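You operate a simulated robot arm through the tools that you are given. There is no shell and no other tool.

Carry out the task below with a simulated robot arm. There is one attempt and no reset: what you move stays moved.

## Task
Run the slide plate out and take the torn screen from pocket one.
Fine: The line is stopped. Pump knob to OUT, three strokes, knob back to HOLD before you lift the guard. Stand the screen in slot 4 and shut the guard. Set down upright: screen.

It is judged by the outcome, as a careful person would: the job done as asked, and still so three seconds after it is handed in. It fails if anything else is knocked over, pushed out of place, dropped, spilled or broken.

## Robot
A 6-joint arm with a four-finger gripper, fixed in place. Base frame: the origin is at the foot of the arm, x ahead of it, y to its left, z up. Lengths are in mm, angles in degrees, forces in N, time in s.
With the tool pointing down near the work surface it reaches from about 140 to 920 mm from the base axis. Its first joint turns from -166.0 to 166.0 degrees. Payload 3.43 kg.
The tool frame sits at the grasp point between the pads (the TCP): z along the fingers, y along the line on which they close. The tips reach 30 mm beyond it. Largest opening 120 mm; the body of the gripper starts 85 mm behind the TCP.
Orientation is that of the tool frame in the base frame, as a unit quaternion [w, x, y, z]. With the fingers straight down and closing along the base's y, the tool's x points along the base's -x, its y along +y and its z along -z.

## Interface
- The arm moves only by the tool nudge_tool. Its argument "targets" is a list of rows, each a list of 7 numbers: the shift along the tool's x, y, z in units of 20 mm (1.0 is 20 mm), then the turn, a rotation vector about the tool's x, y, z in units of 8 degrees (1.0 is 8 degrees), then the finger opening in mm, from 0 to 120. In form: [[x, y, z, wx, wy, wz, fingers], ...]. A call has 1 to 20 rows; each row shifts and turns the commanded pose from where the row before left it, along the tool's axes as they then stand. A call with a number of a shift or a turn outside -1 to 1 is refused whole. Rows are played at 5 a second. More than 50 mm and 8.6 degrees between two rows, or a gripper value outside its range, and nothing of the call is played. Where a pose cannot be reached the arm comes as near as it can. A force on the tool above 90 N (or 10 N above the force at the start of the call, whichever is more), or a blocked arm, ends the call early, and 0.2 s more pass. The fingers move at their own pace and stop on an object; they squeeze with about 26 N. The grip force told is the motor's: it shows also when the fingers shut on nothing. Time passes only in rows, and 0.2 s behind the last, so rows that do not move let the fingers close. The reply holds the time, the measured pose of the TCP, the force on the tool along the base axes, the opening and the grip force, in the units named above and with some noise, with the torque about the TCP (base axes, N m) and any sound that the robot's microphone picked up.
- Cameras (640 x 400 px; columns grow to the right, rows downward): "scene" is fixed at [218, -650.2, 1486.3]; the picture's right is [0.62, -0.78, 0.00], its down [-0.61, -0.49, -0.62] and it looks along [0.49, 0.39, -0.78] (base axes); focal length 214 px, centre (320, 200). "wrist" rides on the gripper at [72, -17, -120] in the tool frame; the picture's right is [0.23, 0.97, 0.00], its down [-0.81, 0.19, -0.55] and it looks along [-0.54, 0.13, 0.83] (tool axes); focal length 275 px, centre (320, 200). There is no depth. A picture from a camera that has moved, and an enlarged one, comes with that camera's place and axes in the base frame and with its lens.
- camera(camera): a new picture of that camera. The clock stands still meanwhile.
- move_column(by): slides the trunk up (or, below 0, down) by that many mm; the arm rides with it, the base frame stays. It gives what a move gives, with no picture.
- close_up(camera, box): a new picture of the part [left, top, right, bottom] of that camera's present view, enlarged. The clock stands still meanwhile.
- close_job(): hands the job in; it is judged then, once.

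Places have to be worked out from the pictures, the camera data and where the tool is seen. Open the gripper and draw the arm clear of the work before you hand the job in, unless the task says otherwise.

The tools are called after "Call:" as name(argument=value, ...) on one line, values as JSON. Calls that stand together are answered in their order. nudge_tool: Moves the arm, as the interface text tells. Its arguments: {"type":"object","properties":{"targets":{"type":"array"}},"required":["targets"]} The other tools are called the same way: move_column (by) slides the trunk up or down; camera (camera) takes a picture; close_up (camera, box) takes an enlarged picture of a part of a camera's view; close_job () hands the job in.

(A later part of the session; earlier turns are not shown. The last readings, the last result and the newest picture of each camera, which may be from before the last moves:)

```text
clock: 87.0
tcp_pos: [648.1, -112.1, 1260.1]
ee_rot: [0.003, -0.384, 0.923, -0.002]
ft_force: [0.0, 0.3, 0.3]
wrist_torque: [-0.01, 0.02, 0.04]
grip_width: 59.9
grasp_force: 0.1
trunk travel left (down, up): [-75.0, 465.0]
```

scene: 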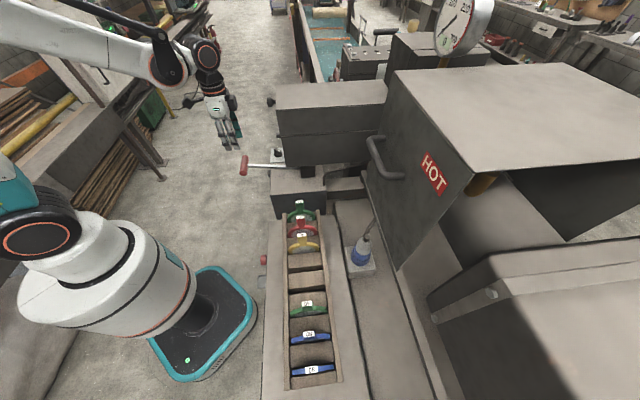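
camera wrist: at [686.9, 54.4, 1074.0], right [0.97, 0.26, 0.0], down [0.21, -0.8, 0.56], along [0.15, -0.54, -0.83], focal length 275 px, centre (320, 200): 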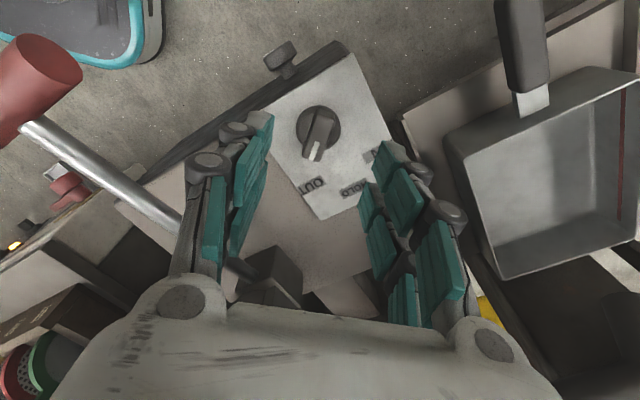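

Call:
nudge_tool(targets=[[0.99, -0.3, 0, 0, 0, 0, 60], [0.99, -0.3, 0, 0, 0, 0, 60], [0.99, -0.3, 0, 0, 0, 0, 60], [0.99, -0.3, 0, 0, 0, 0, 60], [0.99, -0.3, 0, 0, 0, 0, 60], [0.99, -0.3, 0, 0, 0, 0, 60], [0.99, -0.3, 0, 0, 0, 0, 60], [0.99, -0.3, 0, 0, 0, 0, 60], [0.99, -0.3, 0, 0, 0, 0, 60], [0.99, -0.3, 0, 0, 0, 0, 60], [0.99, -0.3, 0, 0, 0, 0, 60]])

Call:
camera(camera="wrist")

```text
clock: 89.4
tcp_pos: [540.6, -311.1, 1259.9]
ee_rot: [0.001, -0.382, 0.924, -0.002]
ft_force: [-0.2, 0.0, -0.5]
wrist_torque: [0.03, -0.01, 0.0]
grip_width: 59.7
grasp_force: 0.0
trunk travel left (down, up): [-75.0, 465.0]
```

```text
taken
camera wrist: at [501.3, -373.3, 1379.7], right [-0.85, 0.52, -0.01], down [0.43, 0.71, 0.55], along [0.29, 0.47, -0.83], focal length 275 px, centre (320, 200)
```

wrist: 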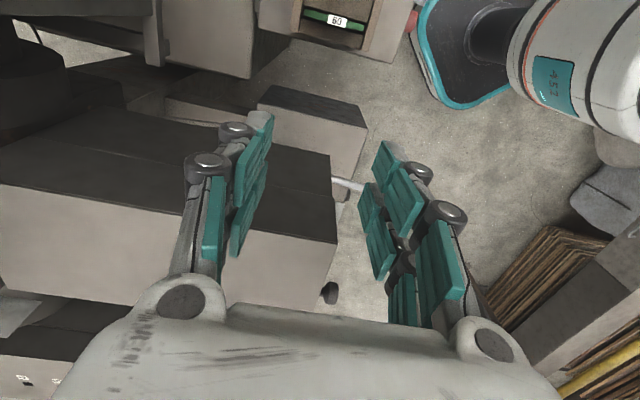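

Call:
close_up(camera="wrist", box=[0, 70, 380, 320])

Call:
close_up(camera="wrist", box=[0, 80, 200, 240])

Call:
close_up(camera="wrist", box=[250, 120, 370, 320])

```text
1.60 times, centred on (190, 195) of wrist
camera zoom: at [501.3, -373.3, 1379.7], right [-0.85, 0.52, -0.01], down [0.43, 0.71, 0.55], along [0.29, 0.47, -0.83], focal length 440 px, centre (528, 208)
```

zoom: 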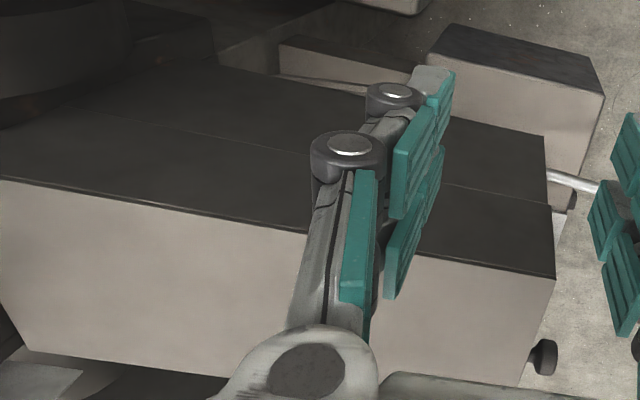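

```text
2.50 times, centred on (100, 160) of wrist
camera zoom: at [501.3, -373.3, 1379.7], right [-0.85, 0.52, -0.01], down [0.43, 0.71, 0.55], along [0.29, 0.47, -0.83], focal length 688 px, centre (870, 300)
```

zoom: 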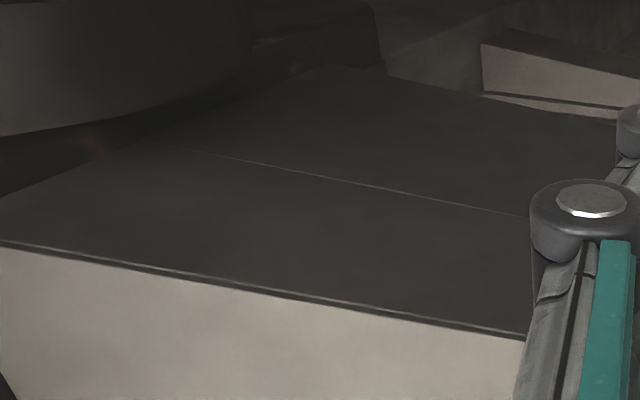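

```text
2.00 times, centred on (310, 220) of wrist
camera zoom: at [501.3, -373.3, 1379.7], right [-0.85, 0.52, -0.01], down [0.43, 0.71, 0.55], along [0.29, 0.47, -0.83], focal length 551 px, centre (340, 160)
```

zoom: 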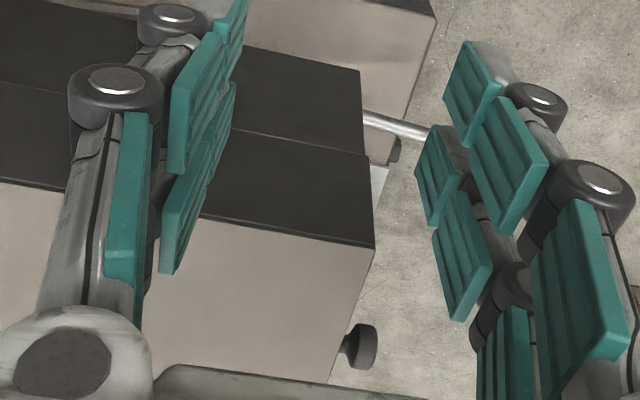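

No hinge is visible outside, so I'll find out by a gentle test lift. The guard's knob head triangulates to about (652, -94, 1136), ~32 mm across. I go above it with the fingers set to close along v.

Call:
nudge_tool(targets=[[-0.983, 0.35, 0, 0, 0, 0, 80], [-0.983, 0.35, 0, 0, 0, 0, 80], [-0.983, 0.35, 0, 0, 0, 0, 80], [-0.983, 0.35, 0, 0, 0, 0, 80], [-0.983, 0.35, 0, 0, 0, 0, 80], [-0.983, 0.35, 0, 0, 0, 0, 80], [-0.983, 0.35, 0, 0, 0, 0, 80], [-0.983, 0.35, 0, 0, 0, 0, 80], [-0.983, 0.3, 0, 0, 0, 0, 80], [-0.983, 0.3, 0, 0, 0, 0, 80], [-0.983, 0.3, 0, 0, 0, 0, 80], [-0.983, 0.25, 0, 0, 0, 0, 80]])

Call:
nudge_tool(targets=[[0, 0, 0, 0, 0, 0.94, 80], [0, 0, 0, 0, 0, 0.94, 80], [0, 0, 0, 0, 0, 0.94, 80], [0, 0, 0, 0, 0, 0.94, 80], [0, 0, 0, 0, 0, 0.94, 80], [0, 0, 0, 0, 0, 0.94, 80], [0, 0, 0, 0, 0, 0.94, 80], [0, 0, 0, 0, 0, 0.94, 80], [0, 0, 0, 0, 0, 0.94, 80], [0, 0, 0, 0, 0, 0.94, 80], [0, 0, 0, 0, 0, 0.94, 80], [0, 0, 0, 0, 0, 0.94, 80]])

Call:
camera(camera="wrist")

```text
clock: 92.0
tcp_pos: [652.7, -87.3, 1259.8]
ee_rot: [0.002, -0.382, 0.924, -0.002]
ft_force: [0.0, 0.8, 0.4]
wrist_torque: [-0.01, 0.02, 0.02]
grip_width: 80.1
grasp_force: 0.1
trunk travel left (down, up): [-75.0, 465.0]
```

```text
clock: 94.6
tcp_pos: [651.9, -90.2, 1259.3]
ee_rot: [0.003, 0.385, 0.923, 0.0]
ft_force: [-0.5, 0.7, 0.2]
wrist_torque: [0.0, -0.03, 0.02]
grip_width: 80.2
grasp_force: 0.0
trunk travel left (down, up): [-75.0, 465.0]
```

```text
taken
camera wrist: at [588.9, -49.2, 1379.1], right [0.53, 0.85, 0.0], down [0.7, -0.44, 0.56], along [0.47, -0.3, -0.83], focal length 275 px, centre (320, 200)
```

wrist: 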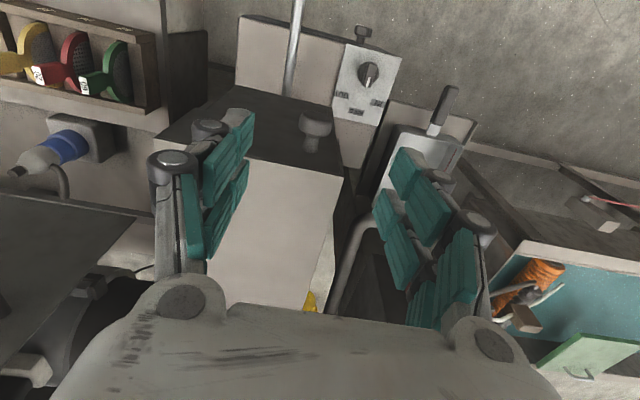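

The knob head lies almost under the tool; I shift 3.6 mm toward -v and descend to it with open fingers.

Call:
nudge_tool(targets=[[0.05, -0.18, 1, 0, 0, 0, 80], [0, 0, 1, 0, 0, 0, 80], [0, 0, 1, 0, 0, 0, 80], [0, 0, 1, 0, 0, 0, 80]])

Call:
camera(camera="wrist")

Call:
close_up(camera="scene", box=[230, 50, 350, 150])

```text
clock: 95.6
tcp_pos: [649.1, -90.3, 1178.5]
ee_rot: [0.003, 0.384, 0.923, 0.0]
ft_force: [0.3, 0.1, -0.6]
wrist_torque: [0.02, -0.03, 0.02]
grip_width: 79.8
grasp_force: 0.1
trunk travel left (down, up): [-75.0, 465.0]
```

```text
taken
camera wrist: at [586.6, -49.9, 1298.4], right [0.53, 0.85, 0.0], down [0.7, -0.44, 0.56], along [0.47, -0.29, -0.83], focal length 275 px, centre (320, 200)
```

wrist: 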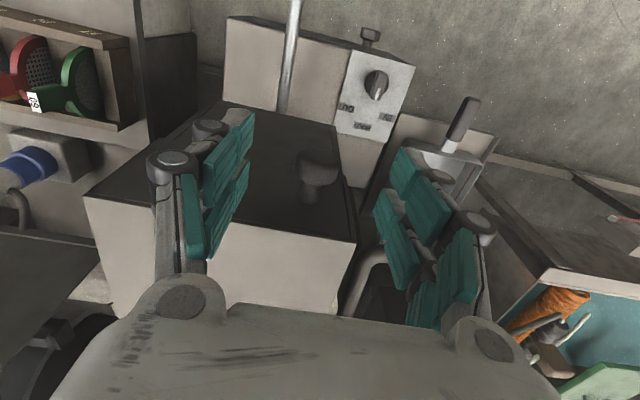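

```text
4.00 times, centred on (290, 100) of scene
camera zoom: at [218.0, -650.2, 1486.3], right [0.62, -0.78, 0.0], down [-0.61, -0.49, -0.62], along [0.49, 0.39, -0.78], focal length 858 px, centre (440, 600)
```

zoom: 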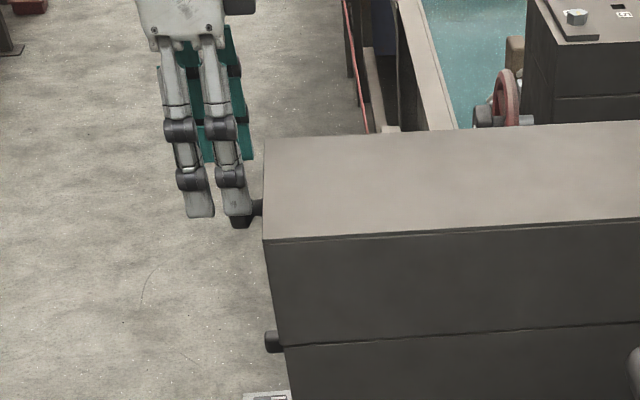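

The knob head sits about 7 mm further toward the lid than the finger centre. I correct, descend the last 42 mm and close on it.

Call:
nudge_tool(targets=[[-0.33, -0.08, 0.5, 0, 0, 0, 80], [0, 0, 0.8, 0, 0, 0, 80], [0, 0, 0.8, 0, 0, 0, 80]])

Call:
close_up(camera="wrist", box=[210, 80, 430, 300])

Call:
close_up(camera="scene", box=[250, 70, 330, 140])

```text
clock: 96.4
tcp_pos: [652.3, -96.1, 1137.2]
ee_rot: [0.003, 0.384, 0.923, 0.001]
ft_force: [-0.4, 0.2, 0.0]
wrist_torque: [0.0, -0.05, 0.0]
grip_width: 79.9
grasp_force: 0.0
trunk travel left (down, up): [-75.0, 465.0]
```

```text
1.82 times, centred on (320, 190) of wrist
camera zoom: at [589.3, -55.8, 1256.8], right [0.53, 0.85, 0.0], down [0.7, -0.44, 0.56], along [0.47, -0.29, -0.83], focal length 500 px, centre (320, 218)
```

zoom: 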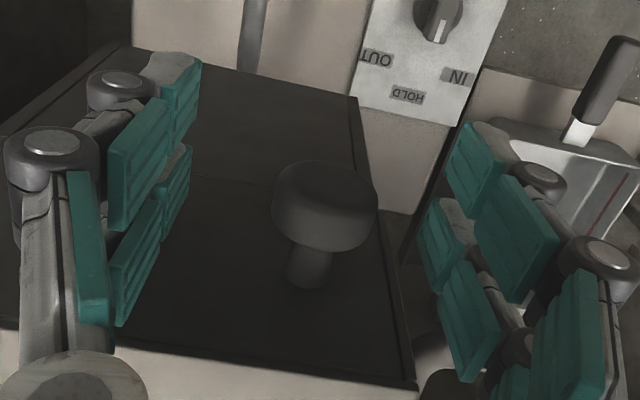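

```text
5.71 times, centred on (290, 105) of scene
camera zoom: at [218.0, -650.2, 1486.3], right [0.62, -0.78, 0.0], down [-0.61, -0.49, -0.62], along [0.49, 0.39, -0.78], focal length 1226 px, centre (491, 743)
```

zoom: 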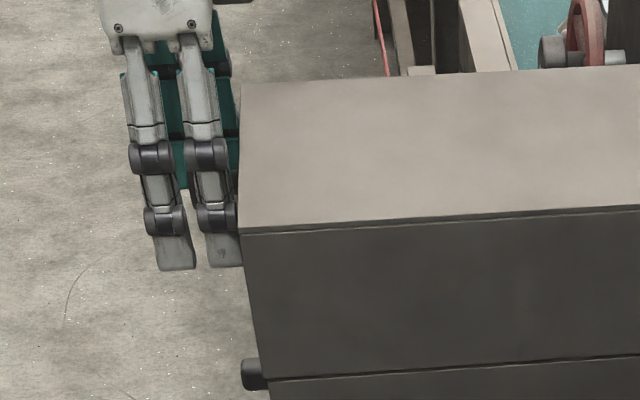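

The head is centred between the pads (z matches too). I move 2 mm away from the lid face and close on the knob.

Call:
nudge_tool(targets=[[0.1, 0, 0, 0, 0, 0, 80], [0, 0, 0, 0, 0, 0, 50], [0, 0, 0, 0, 0, 0, 25], [0, 0, 0, 0, 0, 0, 20], [0, 0, 0, 0, 0, 0, 20]])

Call:
close_up(camera="wrist", box=[210, 80, 430, 300])

```text
clock: 97.6
tcp_pos: [652.6, -92.7, 1136.5]
ee_rot: [0.003, 0.385, 0.923, 0.0]
ft_force: [6.8, 8.2, -3.9]
wrist_torque: [-0.18, -0.26, 0.21]
grip_width: 28.8
grasp_force: 44.4
trunk travel left (down, up): [-75.0, 465.0]
```

```text
1.82 times, centred on (320, 190) of wrist
camera zoom: at [589.5, -53.5, 1256.4], right [0.53, 0.85, 0.0], down [0.71, -0.44, 0.56], along [0.47, -0.29, -0.83], focal length 500 px, centre (320, 218)
```

zoom: 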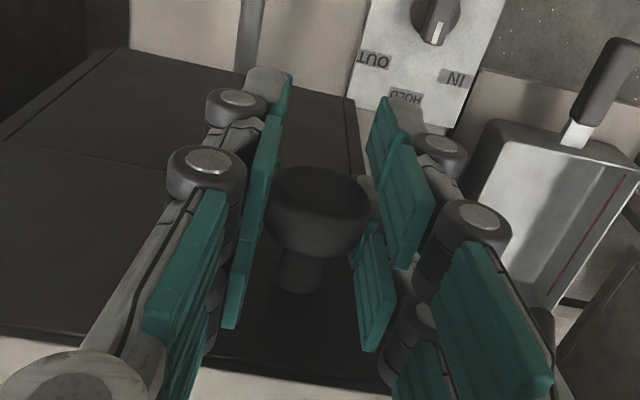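

The knob is gripped (28.8 mm, 44 N). I do a small test lift of about 20 mm and watch the forces.

Call:
nudge_tool(targets=[[0, 0.06, -0.25, 0, 0, 0, 20], [0, 0, -0.25, 0, 0, 0, 20]])

```text
clock: 98.2
tcp_pos: [650.0, -95.8, 1146.9]
ee_rot: [0.002, 0.386, 0.922, 0.0]
ft_force: [-27.7, -6.2, -19.6]
wrist_torque: [0.52, 0.18, -0.16]
grip_width: 28.1
grasp_force: 44.9
trunk travel left (down, up): [-75.0, 465.0]
```

The pull toward -v while lifting tells me the guard is hinged along its bench-side (-v) long edge. I now follow that arc: first ease toward -v, then continue.

Call:
nudge_tool(targets=[[0.1, -0.22, 0, 0, 0, 0, 15]])

```text
clock: 98.6
tcp_pos: [650.3, -95.9, 1147.3]
ee_rot: [0.004, 0.384, 0.923, 0.001]
ft_force: [-0.7, -4.2, -9.3]
wrist_torque: [0.5, 0.31, -0.25]
grip_width: 28.2
grasp_force: 44.9
trunk travel left (down, up): [-75.0, 465.0]
```

Call:
nudge_tool(targets=[[0, -0.31, -0.52, 0, 0, 0, 15], [0, -0.37, -0.5, 0, 0, 0, 15]])

```text
clock: 99.2
tcp_pos: [641.6, -104.4, 1167.2]
ee_rot: [0.004, 0.383, 0.924, 0.0]
ft_force: [26.5, 5.4, 7.2]
wrist_torque: [-0.1, -0.4, 0.29]
grip_width: 29.0
grasp_force: 45.1
trunk travel left (down, up): [-75.0, 465.0]
```

Call:
nudge_tool(targets=[[0, -0.15, -0.48, 0, 0, 0, 15]])

```text
clock: 99.6
tcp_pos: [636.7, -107.0, 1175.9]
ee_rot: [0.003, 0.385, 0.923, -0.001]
ft_force: [10.9, -2.9, -4.2]
wrist_torque: [-0.17, -0.63, 0.12]
grip_width: 28.6
grasp_force: 45.1
trunk travel left (down, up): [-75.0, 465.0]
```

Forces are now nearly neutral; the points fit a hinge near V ≈ 265, z ≈ 1088, radius ≈ 140. I continue along that arc.

Call:
nudge_tool(targets=[[0, -0.48, -0.54, 0, 0, 0, 15], [0, -0.45, -0.41, 0, 0, 0, 15]])

```text
clock: 100.2
tcp_pos: [623.6, -122.1, 1194.0]
ee_rot: [0.002, 0.384, 0.923, -0.001]
ft_force: [-1.2, -1.5, -14.5]
wrist_torque: [0.36, -0.29, -0.02]
grip_width: 29.2
grasp_force: 45.5
trunk travel left (down, up): [-75.0, 465.0]
```

Call:
nudge_tool(targets=[[0, -0.49, -0.37, 0, 0, 0, 15], [0, -0.51, -0.33, 0, 0, 0, 15]])

Call:
camera(camera="scene")

```text
clock: 100.8
tcp_pos: [609.3, -134.9, 1209.2]
ee_rot: [0.003, 0.384, 0.923, -0.001]
ft_force: [4.2, 0.2, -2.4]
wrist_torque: [0.15, -0.38, 0.03]
grip_width: 28.5
grasp_force: 44.5
trunk travel left (down, up): [-75.0, 465.0]
```

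```text
taken
```

scene: 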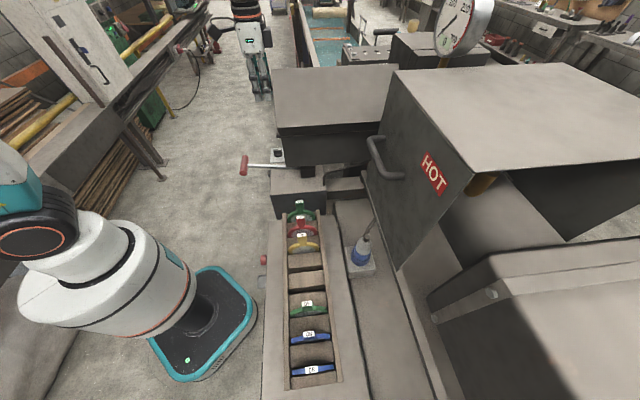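

The guard is swinging up over its bench-side edge as expected, with light forces. I keep following the arc.

Call:
nudge_tool(targets=[[0, -0.54, -0.28, 0, 0, 0, 15], [0, -0.56, -0.23, 0, 0, 0, 15], [0, -0.58, -0.18, 0, 0, 0, 15]])

```text
clock: 101.6
tcp_pos: [585.5, -158.3, 1225.1]
ee_rot: [0.002, 0.386, 0.923, 0.0]
ft_force: [2.7, 1.9, -1.6]
wrist_torque: [0.22, -0.25, -0.05]
grip_width: 28.2
grasp_force: 45.3
trunk travel left (down, up): [-75.0, 465.0]
```

Call:
nudge_tool(targets=[[0, -0.6, -0.13, 0, 0, 0, 15], [0, -0.6, -0.08, 0, 0, 0, 15], [0, -0.61, -0.02, 0, 0, 0, 15]])

Call:
camera(camera="wrist")

Call:
camera(camera="scene")

```text
clock: 102.4
tcp_pos: [559.5, -183.9, 1229.4]
ee_rot: [0.002, 0.384, 0.923, -0.001]
ft_force: [2.9, -5.4, -0.8]
wrist_torque: [0.09, -0.11, 0.01]
grip_width: 27.9
grasp_force: 44.7
trunk travel left (down, up): [-75.0, 465.0]
```

```text
taken
camera wrist: at [496.9, -144.1, 1348.1], right [0.53, 0.85, 0.0], down [0.7, -0.44, 0.56], along [0.47, -0.29, -0.83], focal length 275 px, centre (320, 200)
```

wrist: 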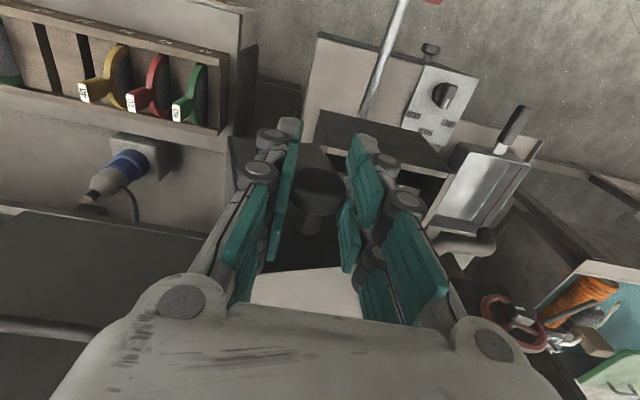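

```text
taken
```

scene: 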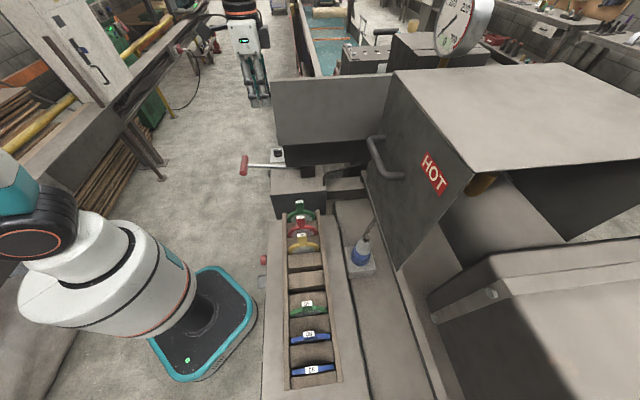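

Call:
nudge_tool(targets=[[0, -0.61, 0.03, 0, 0, 0, 15], [0, -0.6, 0.08, 0, 0, 0, 15], [0, -0.6, 0.14, 0, 0, 0, 15]])

```text
clock: 103.2
tcp_pos: [534.4, -209.5, 1222.8]
ee_rot: [0.003, 0.384, 0.923, -0.001]
ft_force: [0.5, -2.2, -2.2]
wrist_torque: [0.32, 0.0, -0.01]
grip_width: 28.1
grasp_force: 45.0
trunk travel left (down, up): [-75.0, 465.0]
```

Call:
nudge_tool(targets=[[0, -0.58, 0.18, 0, 0, 0, 15], [0, -0.56, 0.23, 0, 0, 0, 15]])

Call:
camera(camera="scene")

```text
clock: 103.8
tcp_pos: [518.0, -225.0, 1215.0]
ee_rot: [0.003, 0.384, 0.923, 0.0]
ft_force: [0.5, -3.1, -4.0]
wrist_torque: [0.22, -0.16, 0.0]
grip_width: 28.4
grasp_force: 44.6
trunk travel left (down, up): [-75.0, 465.0]
```

```text
taken
```

scene: 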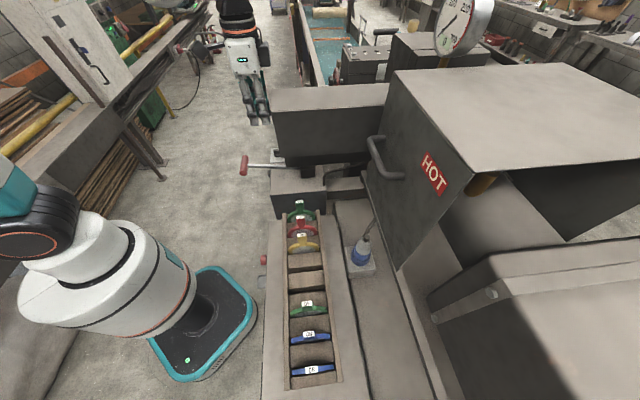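

Call:
nudge_tool(targets=[[0, -0.54, 0.28, 0, 0, 0, 15], [0, -0.51, 0.33, 0, 0, 0, 15]])

```text
clock: 104.4
tcp_pos: [504.1, -239.1, 1205.3]
ee_rot: [0.004, 0.384, 0.923, 0.001]
ft_force: [17.7, 9.1, 20.3]
wrist_torque: [0.44, 0.13, 0.13]
grip_width: 28.3
grasp_force: 45.2
trunk travel left (down, up): [-75.0, 465.0]
```

The guard has reached its open stop at about 100°, past its balance point. I relieve the load a little and release the knob.

Call:
nudge_tool(targets=[[0, 0.15, -0.1, 0, 0, 0, 15], [0, 0, 0, 0, 0, 0, 30], [0, 0, 0, 0, 0, 0, 36], [0, 0, 0, 0, 0, 0, 50], [0, 0, 0, 0, 0, 0, 80]])

Call:
camera(camera="wrist")

Call:
close_up(camera="scene", box=[225, 60, 405, 190])

```text
clock: 105.6
tcp_pos: [505.3, -237.9, 1205.0]
ee_rot: [0.003, 0.383, 0.924, -0.001]
ft_force: [0.6, 0.1, -0.4]
wrist_torque: [-0.02, 0.03, -0.01]
grip_width: 80.3
grasp_force: 0.0
trunk travel left (down, up): [-75.0, 465.0]
```

```text
taken
camera wrist: at [442.0, -198.5, 1324.9], right [0.53, 0.85, 0.0], down [0.7, -0.44, 0.56], along [0.47, -0.29, -0.83], focal length 275 px, centre (320, 200)
```

wrist: 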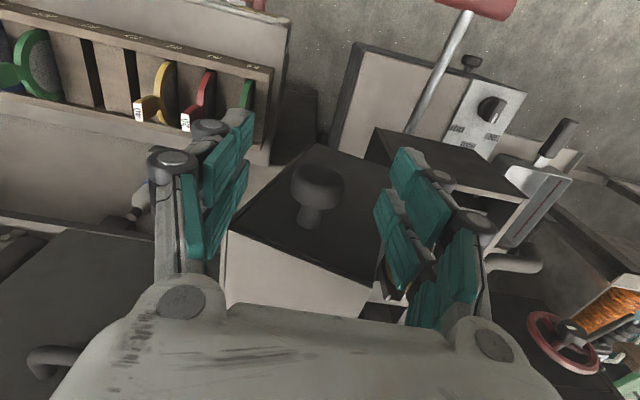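

```text
3.08 times, centred on (315, 125) of scene
camera zoom: at [218.0, -650.2, 1486.3], right [0.62, -0.78, 0.0], down [-0.61, -0.49, -0.62], along [0.49, 0.39, -0.78], focal length 660 px, centre (335, 431)
```

zoom: 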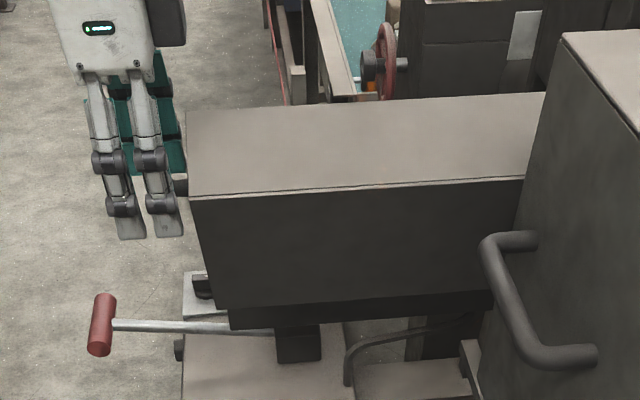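

The guard stays open on its own. I back straight off the knob, rise, and move to look down into the opened track.

Call:
nudge_tool(targets=[[0.9, 0, 0, 0, 0, 0, 80], [0.9, 0, 0, 0, 0, 0, 80], [0.9, 0, 0, 0, 0, 0, 80], [0.5, 0, -1, 0, 0, 0, 80], [0, 0.5, -1, 0, 0, 0, 80], [0, 1, -1, 0, 0, 0, 80], [0, 1, -1, 0, 0, 0, 80], [0, 1, -1, 0, 0, 0, 80], [0, 1, -1, 0, 0, 0, 80], [0, 1, 0, 0, 0, 0, 80], [0, 1, 0, 0, 0, 0, 80], [0, 1, 0, 0, 0, 0, 80], [0, 1, 0, 0, 0, 0, 80], [0, 0.7, 0, 0, 0, 0, 80]])

Call:
camera(camera="wrist")

```text
clock: 108.6
tcp_pos: [589.0, -64.1, 1323.8]
ee_rot: [0.003, 0.384, 0.923, 0.001]
ft_force: [0.3, -1.3, -0.5]
wrist_torque: [-0.01, -0.01, -0.01]
grip_width: 80.2
grasp_force: 0.2
trunk travel left (down, up): [-75.0, 465.0]
```

```text
taken
camera wrist: at [527.0, -23.4, 1443.4], right [0.53, 0.85, 0.0], down [0.7, -0.44, 0.56], along [0.47, -0.29, -0.83], focal length 275 px, centre (320, 200)
```

wrist: 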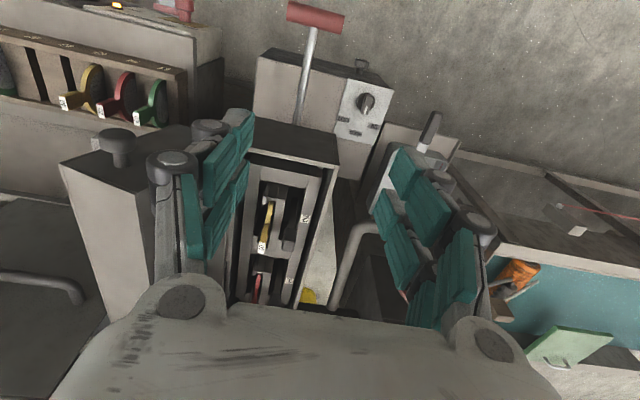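

We can see into the track: there are pockets with screens, a yellow one nearest and a red one further in. I zoom in to read pocket labels.

Call:
close_up(camera="wrist", box=[215, 130, 355, 320])

Call:
close_up(camera="wrist", box=[240, 165, 320, 265])

Call:
close_up(camera="wrist", box=[230, 235, 320, 315])

```text
2.11 times, centred on (285, 225) of wrist
camera zoom: at [527.0, -23.4, 1443.4], right [0.53, 0.85, 0.0], down [0.7, -0.44, 0.56], along [0.47, -0.29, -0.83], focal length 580 px, centre (394, 147)
```

zoom: 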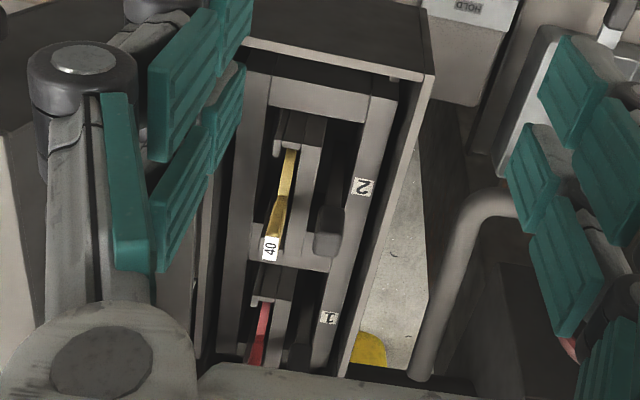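

```text
4.00 times, centred on (280, 215) of wrist
camera zoom: at [527.0, -23.4, 1443.4], right [0.53, 0.85, 0.0], down [0.7, -0.44, 0.56], along [0.47, -0.29, -0.83], focal length 1101 px, centre (480, 140)
```

zoom: 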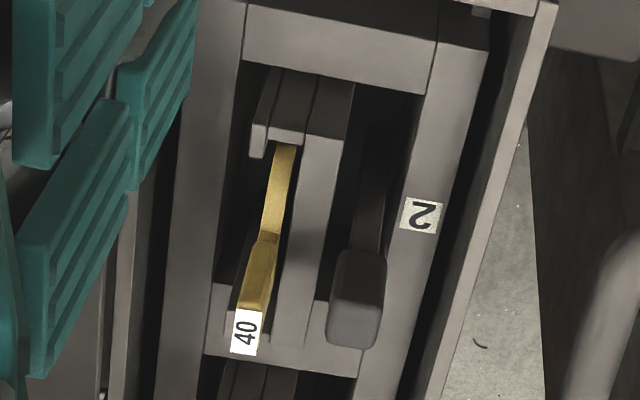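

```text
5.00 times, centred on (275, 275) of wrist
camera zoom: at [527.0, -23.4, 1443.4], right [0.53, 0.85, 0.0], down [0.7, -0.44, 0.56], along [0.47, -0.29, -0.83], focal length 1376 px, centre (545, -175)
```

zoom: 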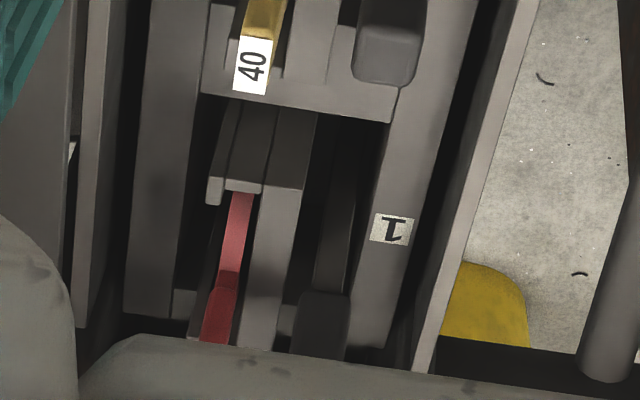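

The slide has pocket 2 (yellow 40) nearest the end and pocket 1 (red) further in; each also has a dark breaker plate. I move further along to look straight at pocket 1.

Call:
nudge_tool(targets=[[-1, 0, 0.1, 0, 0, 0, 60], [-1, 0, 0.1, 0, 0, 0, 60], [-1, 0, 0.1, 0, 0, 0, 60], [-1, 0, 0.1, 0, 0, 0, 60], [-1, 0, 0.1, 0, 0, 0, 60], [-1, 0, 0.1, 0, 0, 0, 60], [-1, 0, 0.1, 0, 0, 0, 60]])

Call:
camera(camera="wrist")

Call:
close_up(camera="wrist", box=[215, 120, 375, 310])

```text
clock: 110.2
tcp_pos: [687.4, -163.8, 1313.8]
ee_rot: [0.002, 0.384, 0.923, 0.0]
ft_force: [-0.4, 0.8, -0.2]
wrist_torque: [0.03, 0.01, -0.01]
grip_width: 60.1
grasp_force: 0.1
trunk travel left (down, up): [-75.0, 465.0]
```

```text
taken
camera wrist: at [624.9, -123.0, 1433.4], right [0.53, 0.85, 0.0], down [0.7, -0.44, 0.56], along [0.47, -0.29, -0.83], focal length 275 px, centre (320, 200)
```

wrist: 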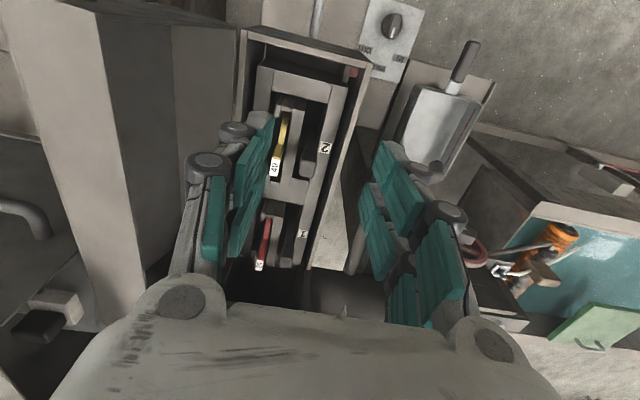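

```text
2.11 times, centred on (295, 215) of wrist
camera zoom: at [624.9, -123.0, 1433.4], right [0.53, 0.85, 0.0], down [0.7, -0.44, 0.56], along [0.47, -0.29, -0.83], focal length 580 px, centre (373, 168)
```

zoom: 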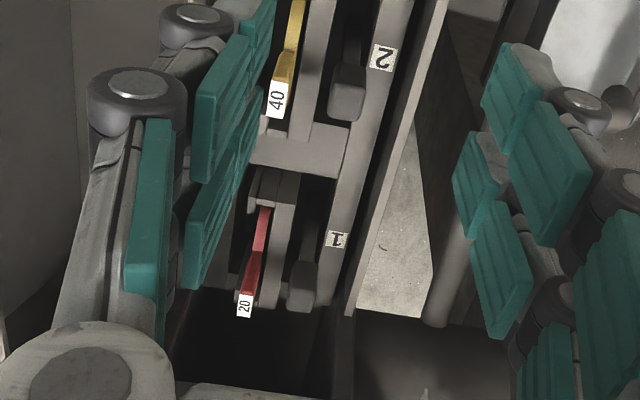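

Pocket 1 with the red "20" screen is exposed. I check the slide's far end and the red mark there to see whether the slide is fully out, and look closer at pocket 1.

Call:
close_up(camera="wrist", box=[230, 20, 390, 130])

Call:
close_up(camera="wrist", box=[225, 190, 345, 300])

```text
3.64 times, centred on (310, 75) of wrist
camera zoom: at [624.9, -123.0, 1433.4], right [0.53, 0.85, 0.0], down [0.7, -0.44, 0.56], along [0.47, -0.29, -0.83], focal length 1001 px, centre (356, 654)
```

zoom: 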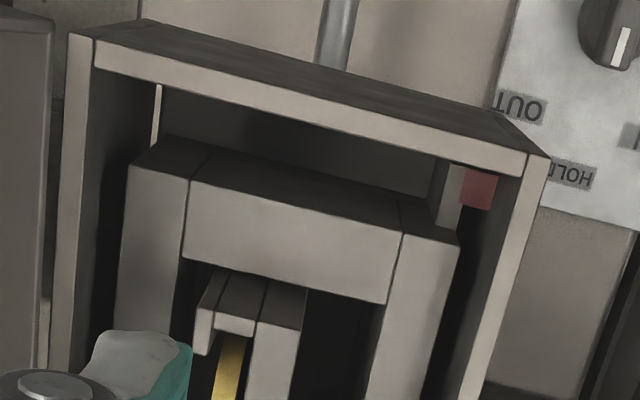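

```text
3.64 times, centred on (285, 245) of wrist
camera zoom: at [624.9, -123.0, 1433.4], right [0.53, 0.85, 0.0], down [0.7, -0.44, 0.56], along [0.47, -0.29, -0.83], focal length 1001 px, centre (447, 36)
```

zoom: 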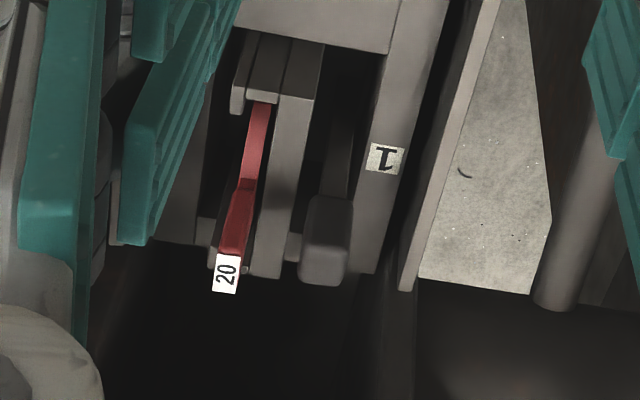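

Pocket 1's tab lies near U ≈ -890, V ≈ 335 (about (867, -394)), roughly 950 mm out — beyond straight-down reach. I raise the trunk so the arm can come in from above with the tool tilted outward.

Call:
move_column(by=220)

```text
clock: 112.5
tcp_pos: [688.3, -162.0, 1534.5]
ee_rot: [0.003, 0.384, 0.923, 0.0]
ft_force: [-0.9, -0.7, 0.6]
wrist_torque: [0.01, 0.0, -0.04]
grip_width: 59.9
grasp_force: 0.0
trunk travel left (down, up): [-295.0, 245.0]
```

Call:
nudge_tool(targets=[[0, 0, 1, 0, 0, 0, 60], [0, 0, 1, 0, 0, 0, 60], [0, 0, 1, 0, 0, 0, 60], [0, 0, 1, 0, 0, 0, 60], [0, 0, 1, 0, 0, 0, 60], [0, 0, 1, 0, 0, 0, 60], [0, 0, 1, 0, 0, 0, 60], [0, 0, 1, 0, 0, 0, 60], [0, 0, 1, 0, 0, 0, 60], [0, 0, 1, 0, 0, 0, 60], [-1, 0, 0, 0, 0, 0, 60], [-1, 0, 0, 0, 0, 0, 60], [-1, 0, 0, 0, 0, 0, 60], [-1, 0, 0, 0, 0, 0, 60], [-1, 0, 0, 0, 0, 0, 60]])

Call:
camera(camera="wrist")

```text
clock: 115.7
tcp_pos: [759.2, -233.8, 1333.9]
ee_rot: [0.002, 0.384, 0.923, 0.0]
ft_force: [-0.2, -0.4, -0.7]
wrist_torque: [0.03, 0.0, 0.01]
grip_width: 60.3
grasp_force: 0.1
trunk travel left (down, up): [-295.0, 245.0]
```

```text
taken
camera wrist: at [696.0, -193.8, 1453.7], right [0.53, 0.85, 0.0], down [0.7, -0.44, 0.56], along [0.47, -0.29, -0.83], focal length 275 px, centre (320, 200)
```

wrist: 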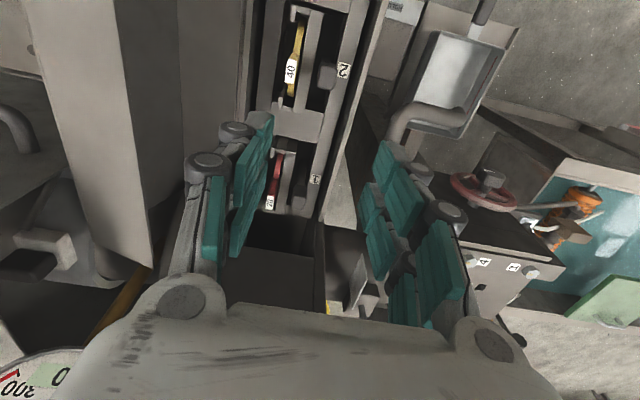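

Call:
close_up(camera="wrist", box=[240, 130, 350, 230])

Call:
close_up(camera="wrist", box=[210, 0, 390, 120])

```text
4.00 times, centred on (295, 180) of wrist
camera zoom: at [696.0, -193.8, 1453.7], right [0.53, 0.85, 0.0], down [0.7, -0.44, 0.56], along [0.47, -0.29, -0.83], focal length 1101 px, centre (420, 280)
```

zoom: 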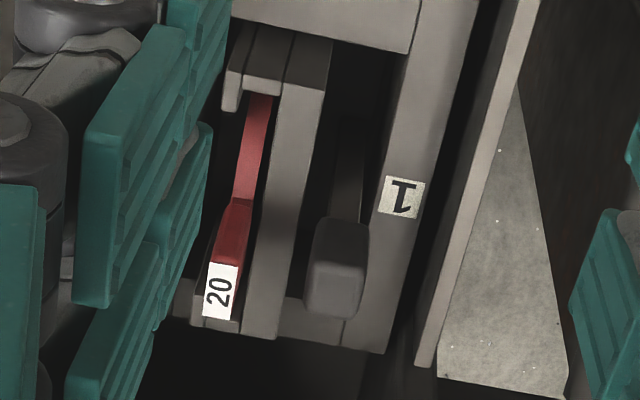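

```text
3.33 times, centred on (300, 60) of wrist
camera zoom: at [696.0, -193.8, 1453.7], right [0.53, 0.85, 0.0], down [0.7, -0.44, 0.56], along [0.47, -0.29, -0.83], focal length 918 px, centre (387, 667)
```

zoom: 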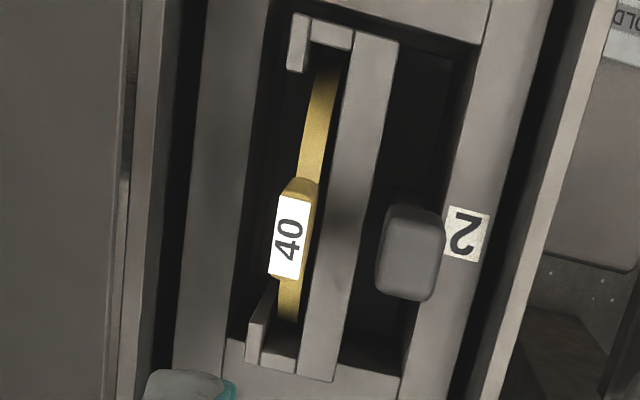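

The label triangulates consistently: red tab top at about (836, -360, 1150), rails at z ≈ 1061, breaker tab about 39 mm to the +v side. I raise the trunk another 110 mm for reach, then move above the tab.

Call:
move_column(by=110)

Call:
nudge_tool(targets=[[-0.5, -0.2, 1, 0, 0, 0, 60], [-0.5, -0.2, 1, 0, 0, 0, 60], [-0.5, -0.2, 1, 0, 0, 0, 60], [-0.5, -0.2, 1, 0, 0, 0, 60], [-0.5, -0.2, 1, 0, 0, 0, 60], [-0.5, -0.2, 1, 0, 0, 0, 60], [-0.7, -0.2, 1, 0, 0, 0, 60], [-0.7, -0.2, 1, 0, 0, 0, 60]])

Call:
camera(camera="wrist")

```text
clock: 117.1
tcp_pos: [758.7, -232.3, 1444.2]
ee_rot: [0.003, 0.384, 0.923, 0.0]
ft_force: [0.4, -1.0, 0.4]
wrist_torque: [0.0, 0.0, -0.04]
grip_width: 59.7
grasp_force: 0.1
trunk travel left (down, up): [-405.0, 135.0]
```

```text
clock: 118.9
tcp_pos: [798.4, -318.9, 1284.3]
ee_rot: [0.003, 0.384, 0.923, 0.0]
ft_force: [0.7, -0.3, -0.8]
wrist_torque: [0.02, 0.04, 0.02]
grip_width: 60.1
grasp_force: 0.1
trunk travel left (down, up): [-405.0, 135.0]
```

```text
taken
camera wrist: at [735.1, -280.1, 1405.0], right [0.53, 0.85, 0.0], down [0.71, -0.44, 0.56], along [0.47, -0.29, -0.83], focal length 275 px, centre (320, 200)
```

wrist: 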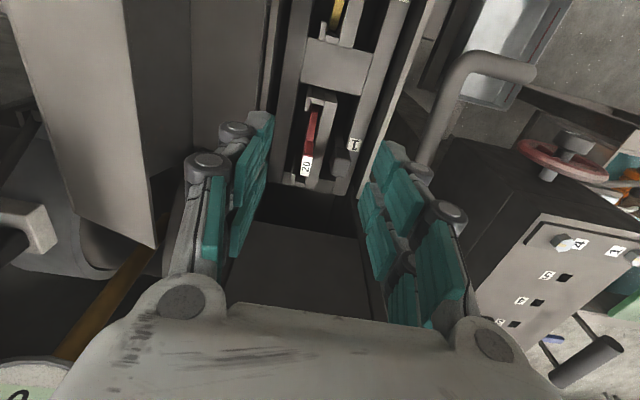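

The label position is confirmed at (836, -360). I move over the tab and lower to about z 1210 to check alignment.

Call:
nudge_tool(targets=[[-0.94, -0.04, 0.2, 0, 0, 0, 40], [-0.94, -0.04, 0.2, 0, 0, 0, 40], [-0.94, -0.03, 0.3, 0, 0, 0, 40], [0, 0, 1, 0, 0, 0, 40], [0, 0, 1, 0, 0, 0, 40], [0, 0, 1, 0, 0, 0, 40]])

Call:
camera(camera="wrist")

Call:
close_up(camera="wrist", box=[230, 80, 410, 250])

```text
clock: 120.3
tcp_pos: [836.7, -359.8, 1210.9]
ee_rot: [0.003, 0.385, 0.923, 0.0]
ft_force: [-0.2, 0.2, 0.0]
wrist_torque: [-0.01, 0.02, -0.02]
grip_width: 40.1
grasp_force: 0.0
trunk travel left (down, up): [-405.0, 135.0]
```

```text
taken
camera wrist: at [773.7, -319.7, 1330.0], right [0.53, 0.85, 0.0], down [0.7, -0.44, 0.56], along [0.47, -0.29, -0.83], focal length 275 px, centre (320, 200)
```

wrist: 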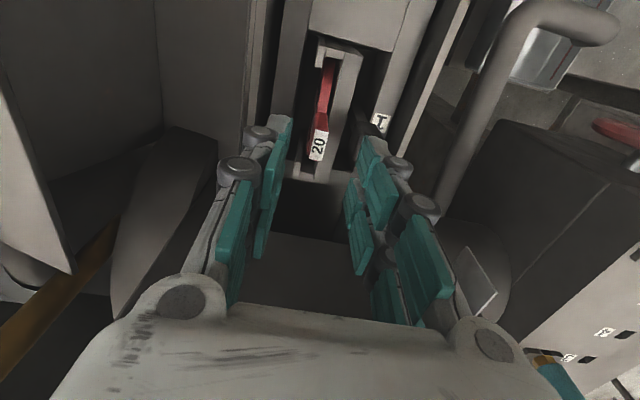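

```text
2.35 times, centred on (320, 165) of wrist
camera zoom: at [773.7, -319.7, 1330.0], right [0.53, 0.85, 0.0], down [0.7, -0.44, 0.56], along [0.47, -0.29, -0.83], focal length 648 px, centre (320, 282)
```

zoom: 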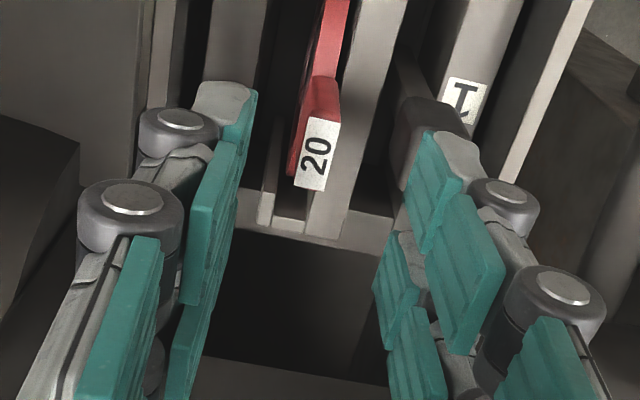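

Straight-down reach works and the "20" label sits right on the tool axis. I narrow the fingers to 24 mm so the outer one clears the breaker tab, and descend onto the tab.

Call:
nudge_tool(targets=[[0, -0.08, 0, 0, 0, 0, 24], [0, 0, 0, 0, 0, 0, 24], [0, 0, 0.8, 0, 0, 0, 24], [0, 0, 0.8, 0, 0, 0, 24]])

Call:
close_up(camera="wrist", box=[230, 80, 410, 250])

```text
clock: 121.3
tcp_pos: [835.5, -360.5, 1178.3]
ee_rot: [0.003, 0.385, 0.923, -0.001]
ft_force: [-0.1, 0.6, -1.1]
wrist_torque: [0.01, 0.0, 0.02]
grip_width: 24.2
grasp_force: 0.1
trunk travel left (down, up): [-405.0, 135.0]
```

```text
2.35 times, centred on (320, 165) of wrist
camera zoom: at [773.1, -320.9, 1297.6], right [0.53, 0.85, 0.0], down [0.7, -0.44, 0.56], along [0.47, -0.29, -0.83], focal length 648 px, centre (320, 282)
```

zoom: 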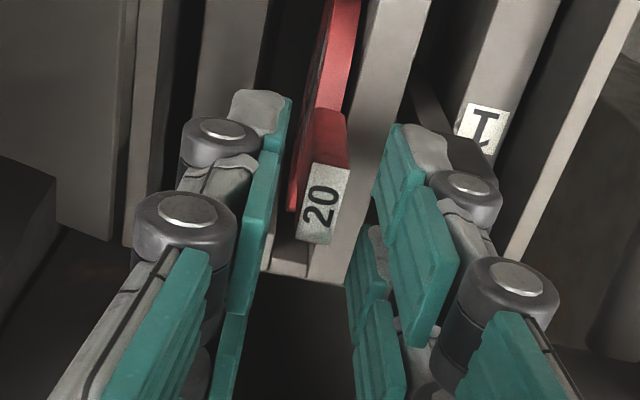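

The tab sits between the pads. I go down the remaining ~36 mm.

Call:
nudge_tool(targets=[[0, 0, 0.6, 0, 0, 0, 24], [0, 0, 0.6, 0, 0, 0, 24], [0, 0, 0.6, 0, 0, 0, 24]])

Call:
close_up(camera="wrist", box=[230, 80, 410, 250])

```text
clock: 122.1
tcp_pos: [836.6, -361.2, 1144.1]
ee_rot: [0.002, 0.384, 0.923, 0.0]
ft_force: [2.3, 0.0, 5.7]
wrist_torque: [0.13, -0.14, -0.07]
grip_width: 24.1
grasp_force: 0.1
trunk travel left (down, up): [-405.0, 135.0]
```

```text
2.35 times, centred on (320, 165) of wrist
camera zoom: at [772.7, -321.6, 1263.2], right [0.53, 0.85, 0.0], down [0.7, -0.44, 0.56], along [0.47, -0.29, -0.83], focal length 648 px, centre (320, 282)
```

zoom: 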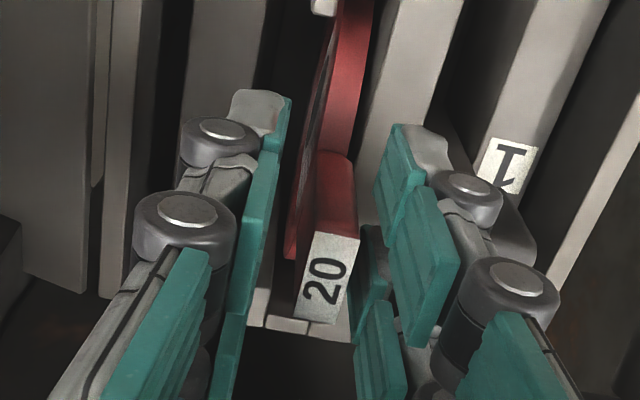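

A light 6 N contact appears, so I stop, back up 3 mm and close on the tab here.

Call:
nudge_tool(targets=[[0, 0, -0.15, 0, 0, 0, 24], [0, 0, 0, 0, 0, 0, 12], [0, 0, 0, 0, 0, 0, 4], [0, 0, 0, 0, 0, 0, 0], [0, 0, 0, 0, 0, 0, 0]])

Call:
close_up(camera="wrist", box=[230, 80, 410, 250])

```text
clock: 123.3
tcp_pos: [836.7, -361.9, 1145.8]
ee_rot: [0.003, 0.384, 0.923, 0.0]
ft_force: [1.0, 0.5, 3.0]
wrist_torque: [-0.01, -0.01, 0.02]
grip_width: 9.5
grasp_force: 25.8
trunk travel left (down, up): [-405.0, 135.0]
```

```text
2.35 times, centred on (320, 165) of wrist
camera zoom: at [773.1, -321.7, 1265.6], right [0.53, 0.85, 0.0], down [0.7, -0.44, 0.56], along [0.47, -0.29, -0.83], focal length 648 px, centre (320, 282)
```

zoom: 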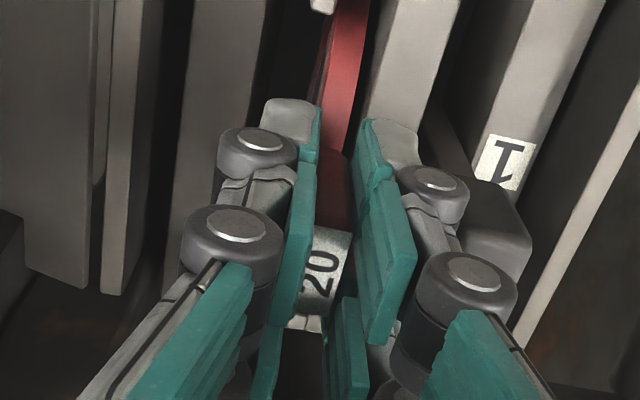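

The tab is held (9.5 mm, 26 N). I lift slowly and watch the force.

Call:
nudge_tool(targets=[[0, 0, -0.25, 0, 0, 0, 0], [0, 0, -0.25, 0, 0, 0, 0], [0, 0, -0.3, 0, 0, 0, 0]])

```text
clock: 124.1
tcp_pos: [836.4, -361.0, 1161.7]
ee_rot: [0.003, 0.384, 0.923, 0.0]
ft_force: [0.4, -0.3, -1.2]
wrist_torque: [0.0, 0.0, -0.04]
grip_width: 9.6
grasp_force: 26.3
trunk travel left (down, up): [-405.0, 135.0]
```

Call:
nudge_tool(targets=[[0, 0, -0.5, 0, 0, 0, 0], [0, 0, -0.5, 0, 0, 0, 0], [0, 0, -0.5, 0, 0, 0, 0], [0, 0, -0.5, 0, 0, 0, 0]])

Call:
camera(camera="wrist")

Call:
camera(camera="scene")

```text
clock: 125.1
tcp_pos: [836.0, -361.8, 1202.1]
ee_rot: [0.003, 0.385, 0.923, -0.001]
ft_force: [0.5, 0.2, 0.1]
wrist_torque: [0.0, -0.01, 0.0]
grip_width: 9.6
grasp_force: 26.1
trunk travel left (down, up): [-405.0, 135.0]
```

```text
taken
camera wrist: at [773.4, -322.4, 1321.3], right [0.53, 0.85, 0.0], down [0.7, -0.44, 0.56], along [0.47, -0.29, -0.83], focal length 275 px, centre (320, 200)
```

wrist: 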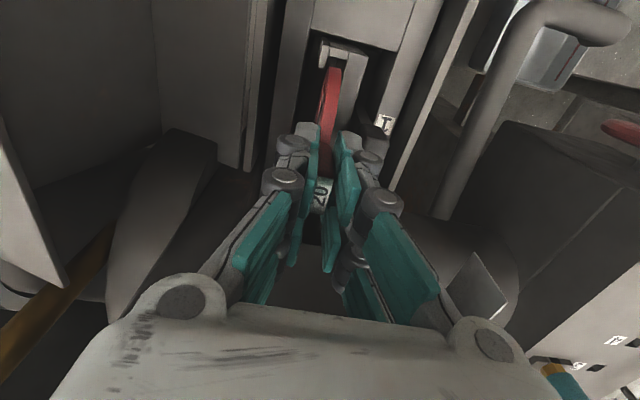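

```text
taken
```

scene: 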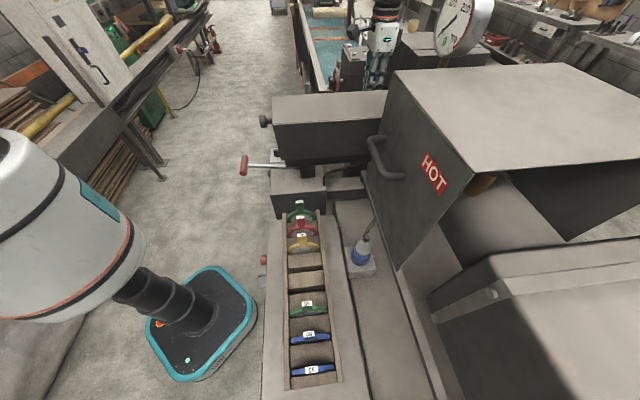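

The screen comes up freely, still gripped. I raise it clear of the track and the yellow tab in pocket 2, easing outward along +u as it rises.

Call:
nudge_tool(targets=[[0, 0, -0.8, 0, 0, 0, 0], [0, 0, -0.8, 0, 0, 0, 0], [0.4, 0, -0.8, 0, 0, 0, 0], [0.5, 0, -0.8, 0, 0, 0, 0], [0.5, 0, -0.8, 0, 0, 0, 0], [0.5, 0, -0.8, 0, 0, 0, 0], [0.6, 0, -0.8, 0, 0, 0, 0], [0.6, 0, -0.8, 0, 0, 0, 0], [0.6, 0, -0.8, 0, 0, 0, 0]])

Call:
camera(camera="wrist")

```text
clock: 127.1
tcp_pos: [781.3, -308.4, 1345.9]
ee_rot: [0.003, 0.385, 0.923, 0.0]
ft_force: [0.2, 0.8, -0.1]
wrist_torque: [-0.02, -0.02, 0.02]
grip_width: 9.9
grasp_force: 25.7
trunk travel left (down, up): [-405.0, 135.0]
```

```text
taken
camera wrist: at [719.5, -269.1, 1465.5], right [0.53, 0.85, 0.0], down [0.7, -0.44, 0.56], along [0.47, -0.29, -0.83], focal length 275 px, centre (320, 200)
```

wrist: 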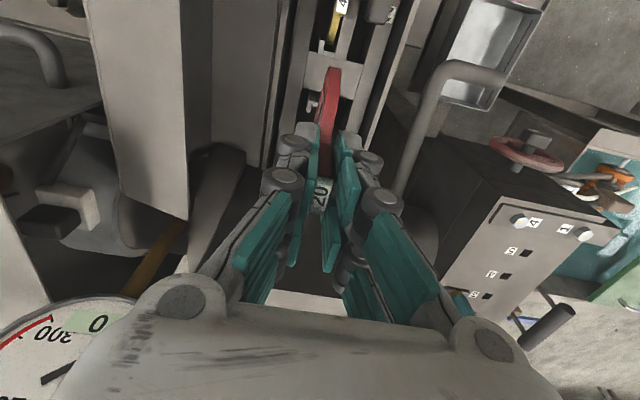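

The screen hangs securely and is clear of the track. I carry it outward along +u past the open guard, rising a bit more.

Call:
nudge_tool(targets=[[1, 0, -0.3, 0, 0, 0, 0], [1, 0, -0.3, 0, 0, 0, 0], [1, 0, -0.3, 0, 0, 0, 0], [1, 0, -0.3, 0, 0, 0, 0], [1, 0, -0.3, 0, 0, 0, 0], [1, 0, -0.3, 0, 0, 0, 0], [1, 0, -0.3, 0, 0, 0, 0], [1, 0, -0.3, 0, 0, 0, 0], [1, 0, 0, 0, 0, 0, 0], [1, 0, 0, 0, 0, 0, 0], [1, 0, 0, 0, 0, 0, 0], [1, 0, 0, 0, 0, 0, 0], [1, 0, 0, 0, 0, 0, 0], [1, 0, 0, 0, 0, 0, 0]])

Call:
close_up(camera="scene", box=[200, 0, 360, 130])

```text
clock: 130.1
tcp_pos: [583.6, -108.2, 1391.8]
ee_rot: [0.002, 0.385, 0.923, 0.0]
ft_force: [-0.4, -0.3, -1.4]
wrist_torque: [-0.02, -0.04, 0.01]
grip_width: 9.8
grasp_force: 26.8
trunk travel left (down, up): [-405.0, 135.0]
```

```text
3.08 times, centred on (280, 65) of scene
camera zoom: at [218.0, -650.2, 1486.3], right [0.62, -0.78, 0.0], down [-0.61, -0.49, -0.62], along [0.49, 0.39, -0.78], focal length 660 px, centre (443, 615)
```

zoom: 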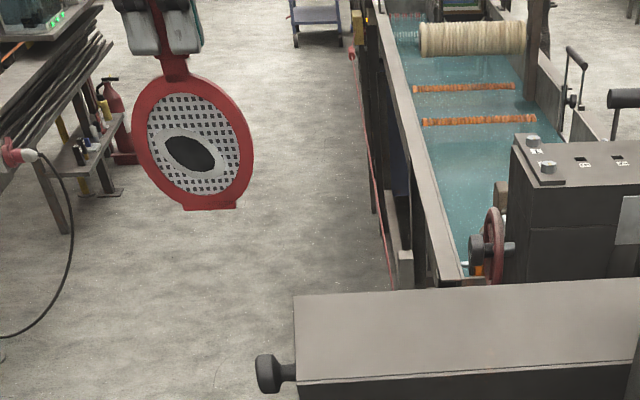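

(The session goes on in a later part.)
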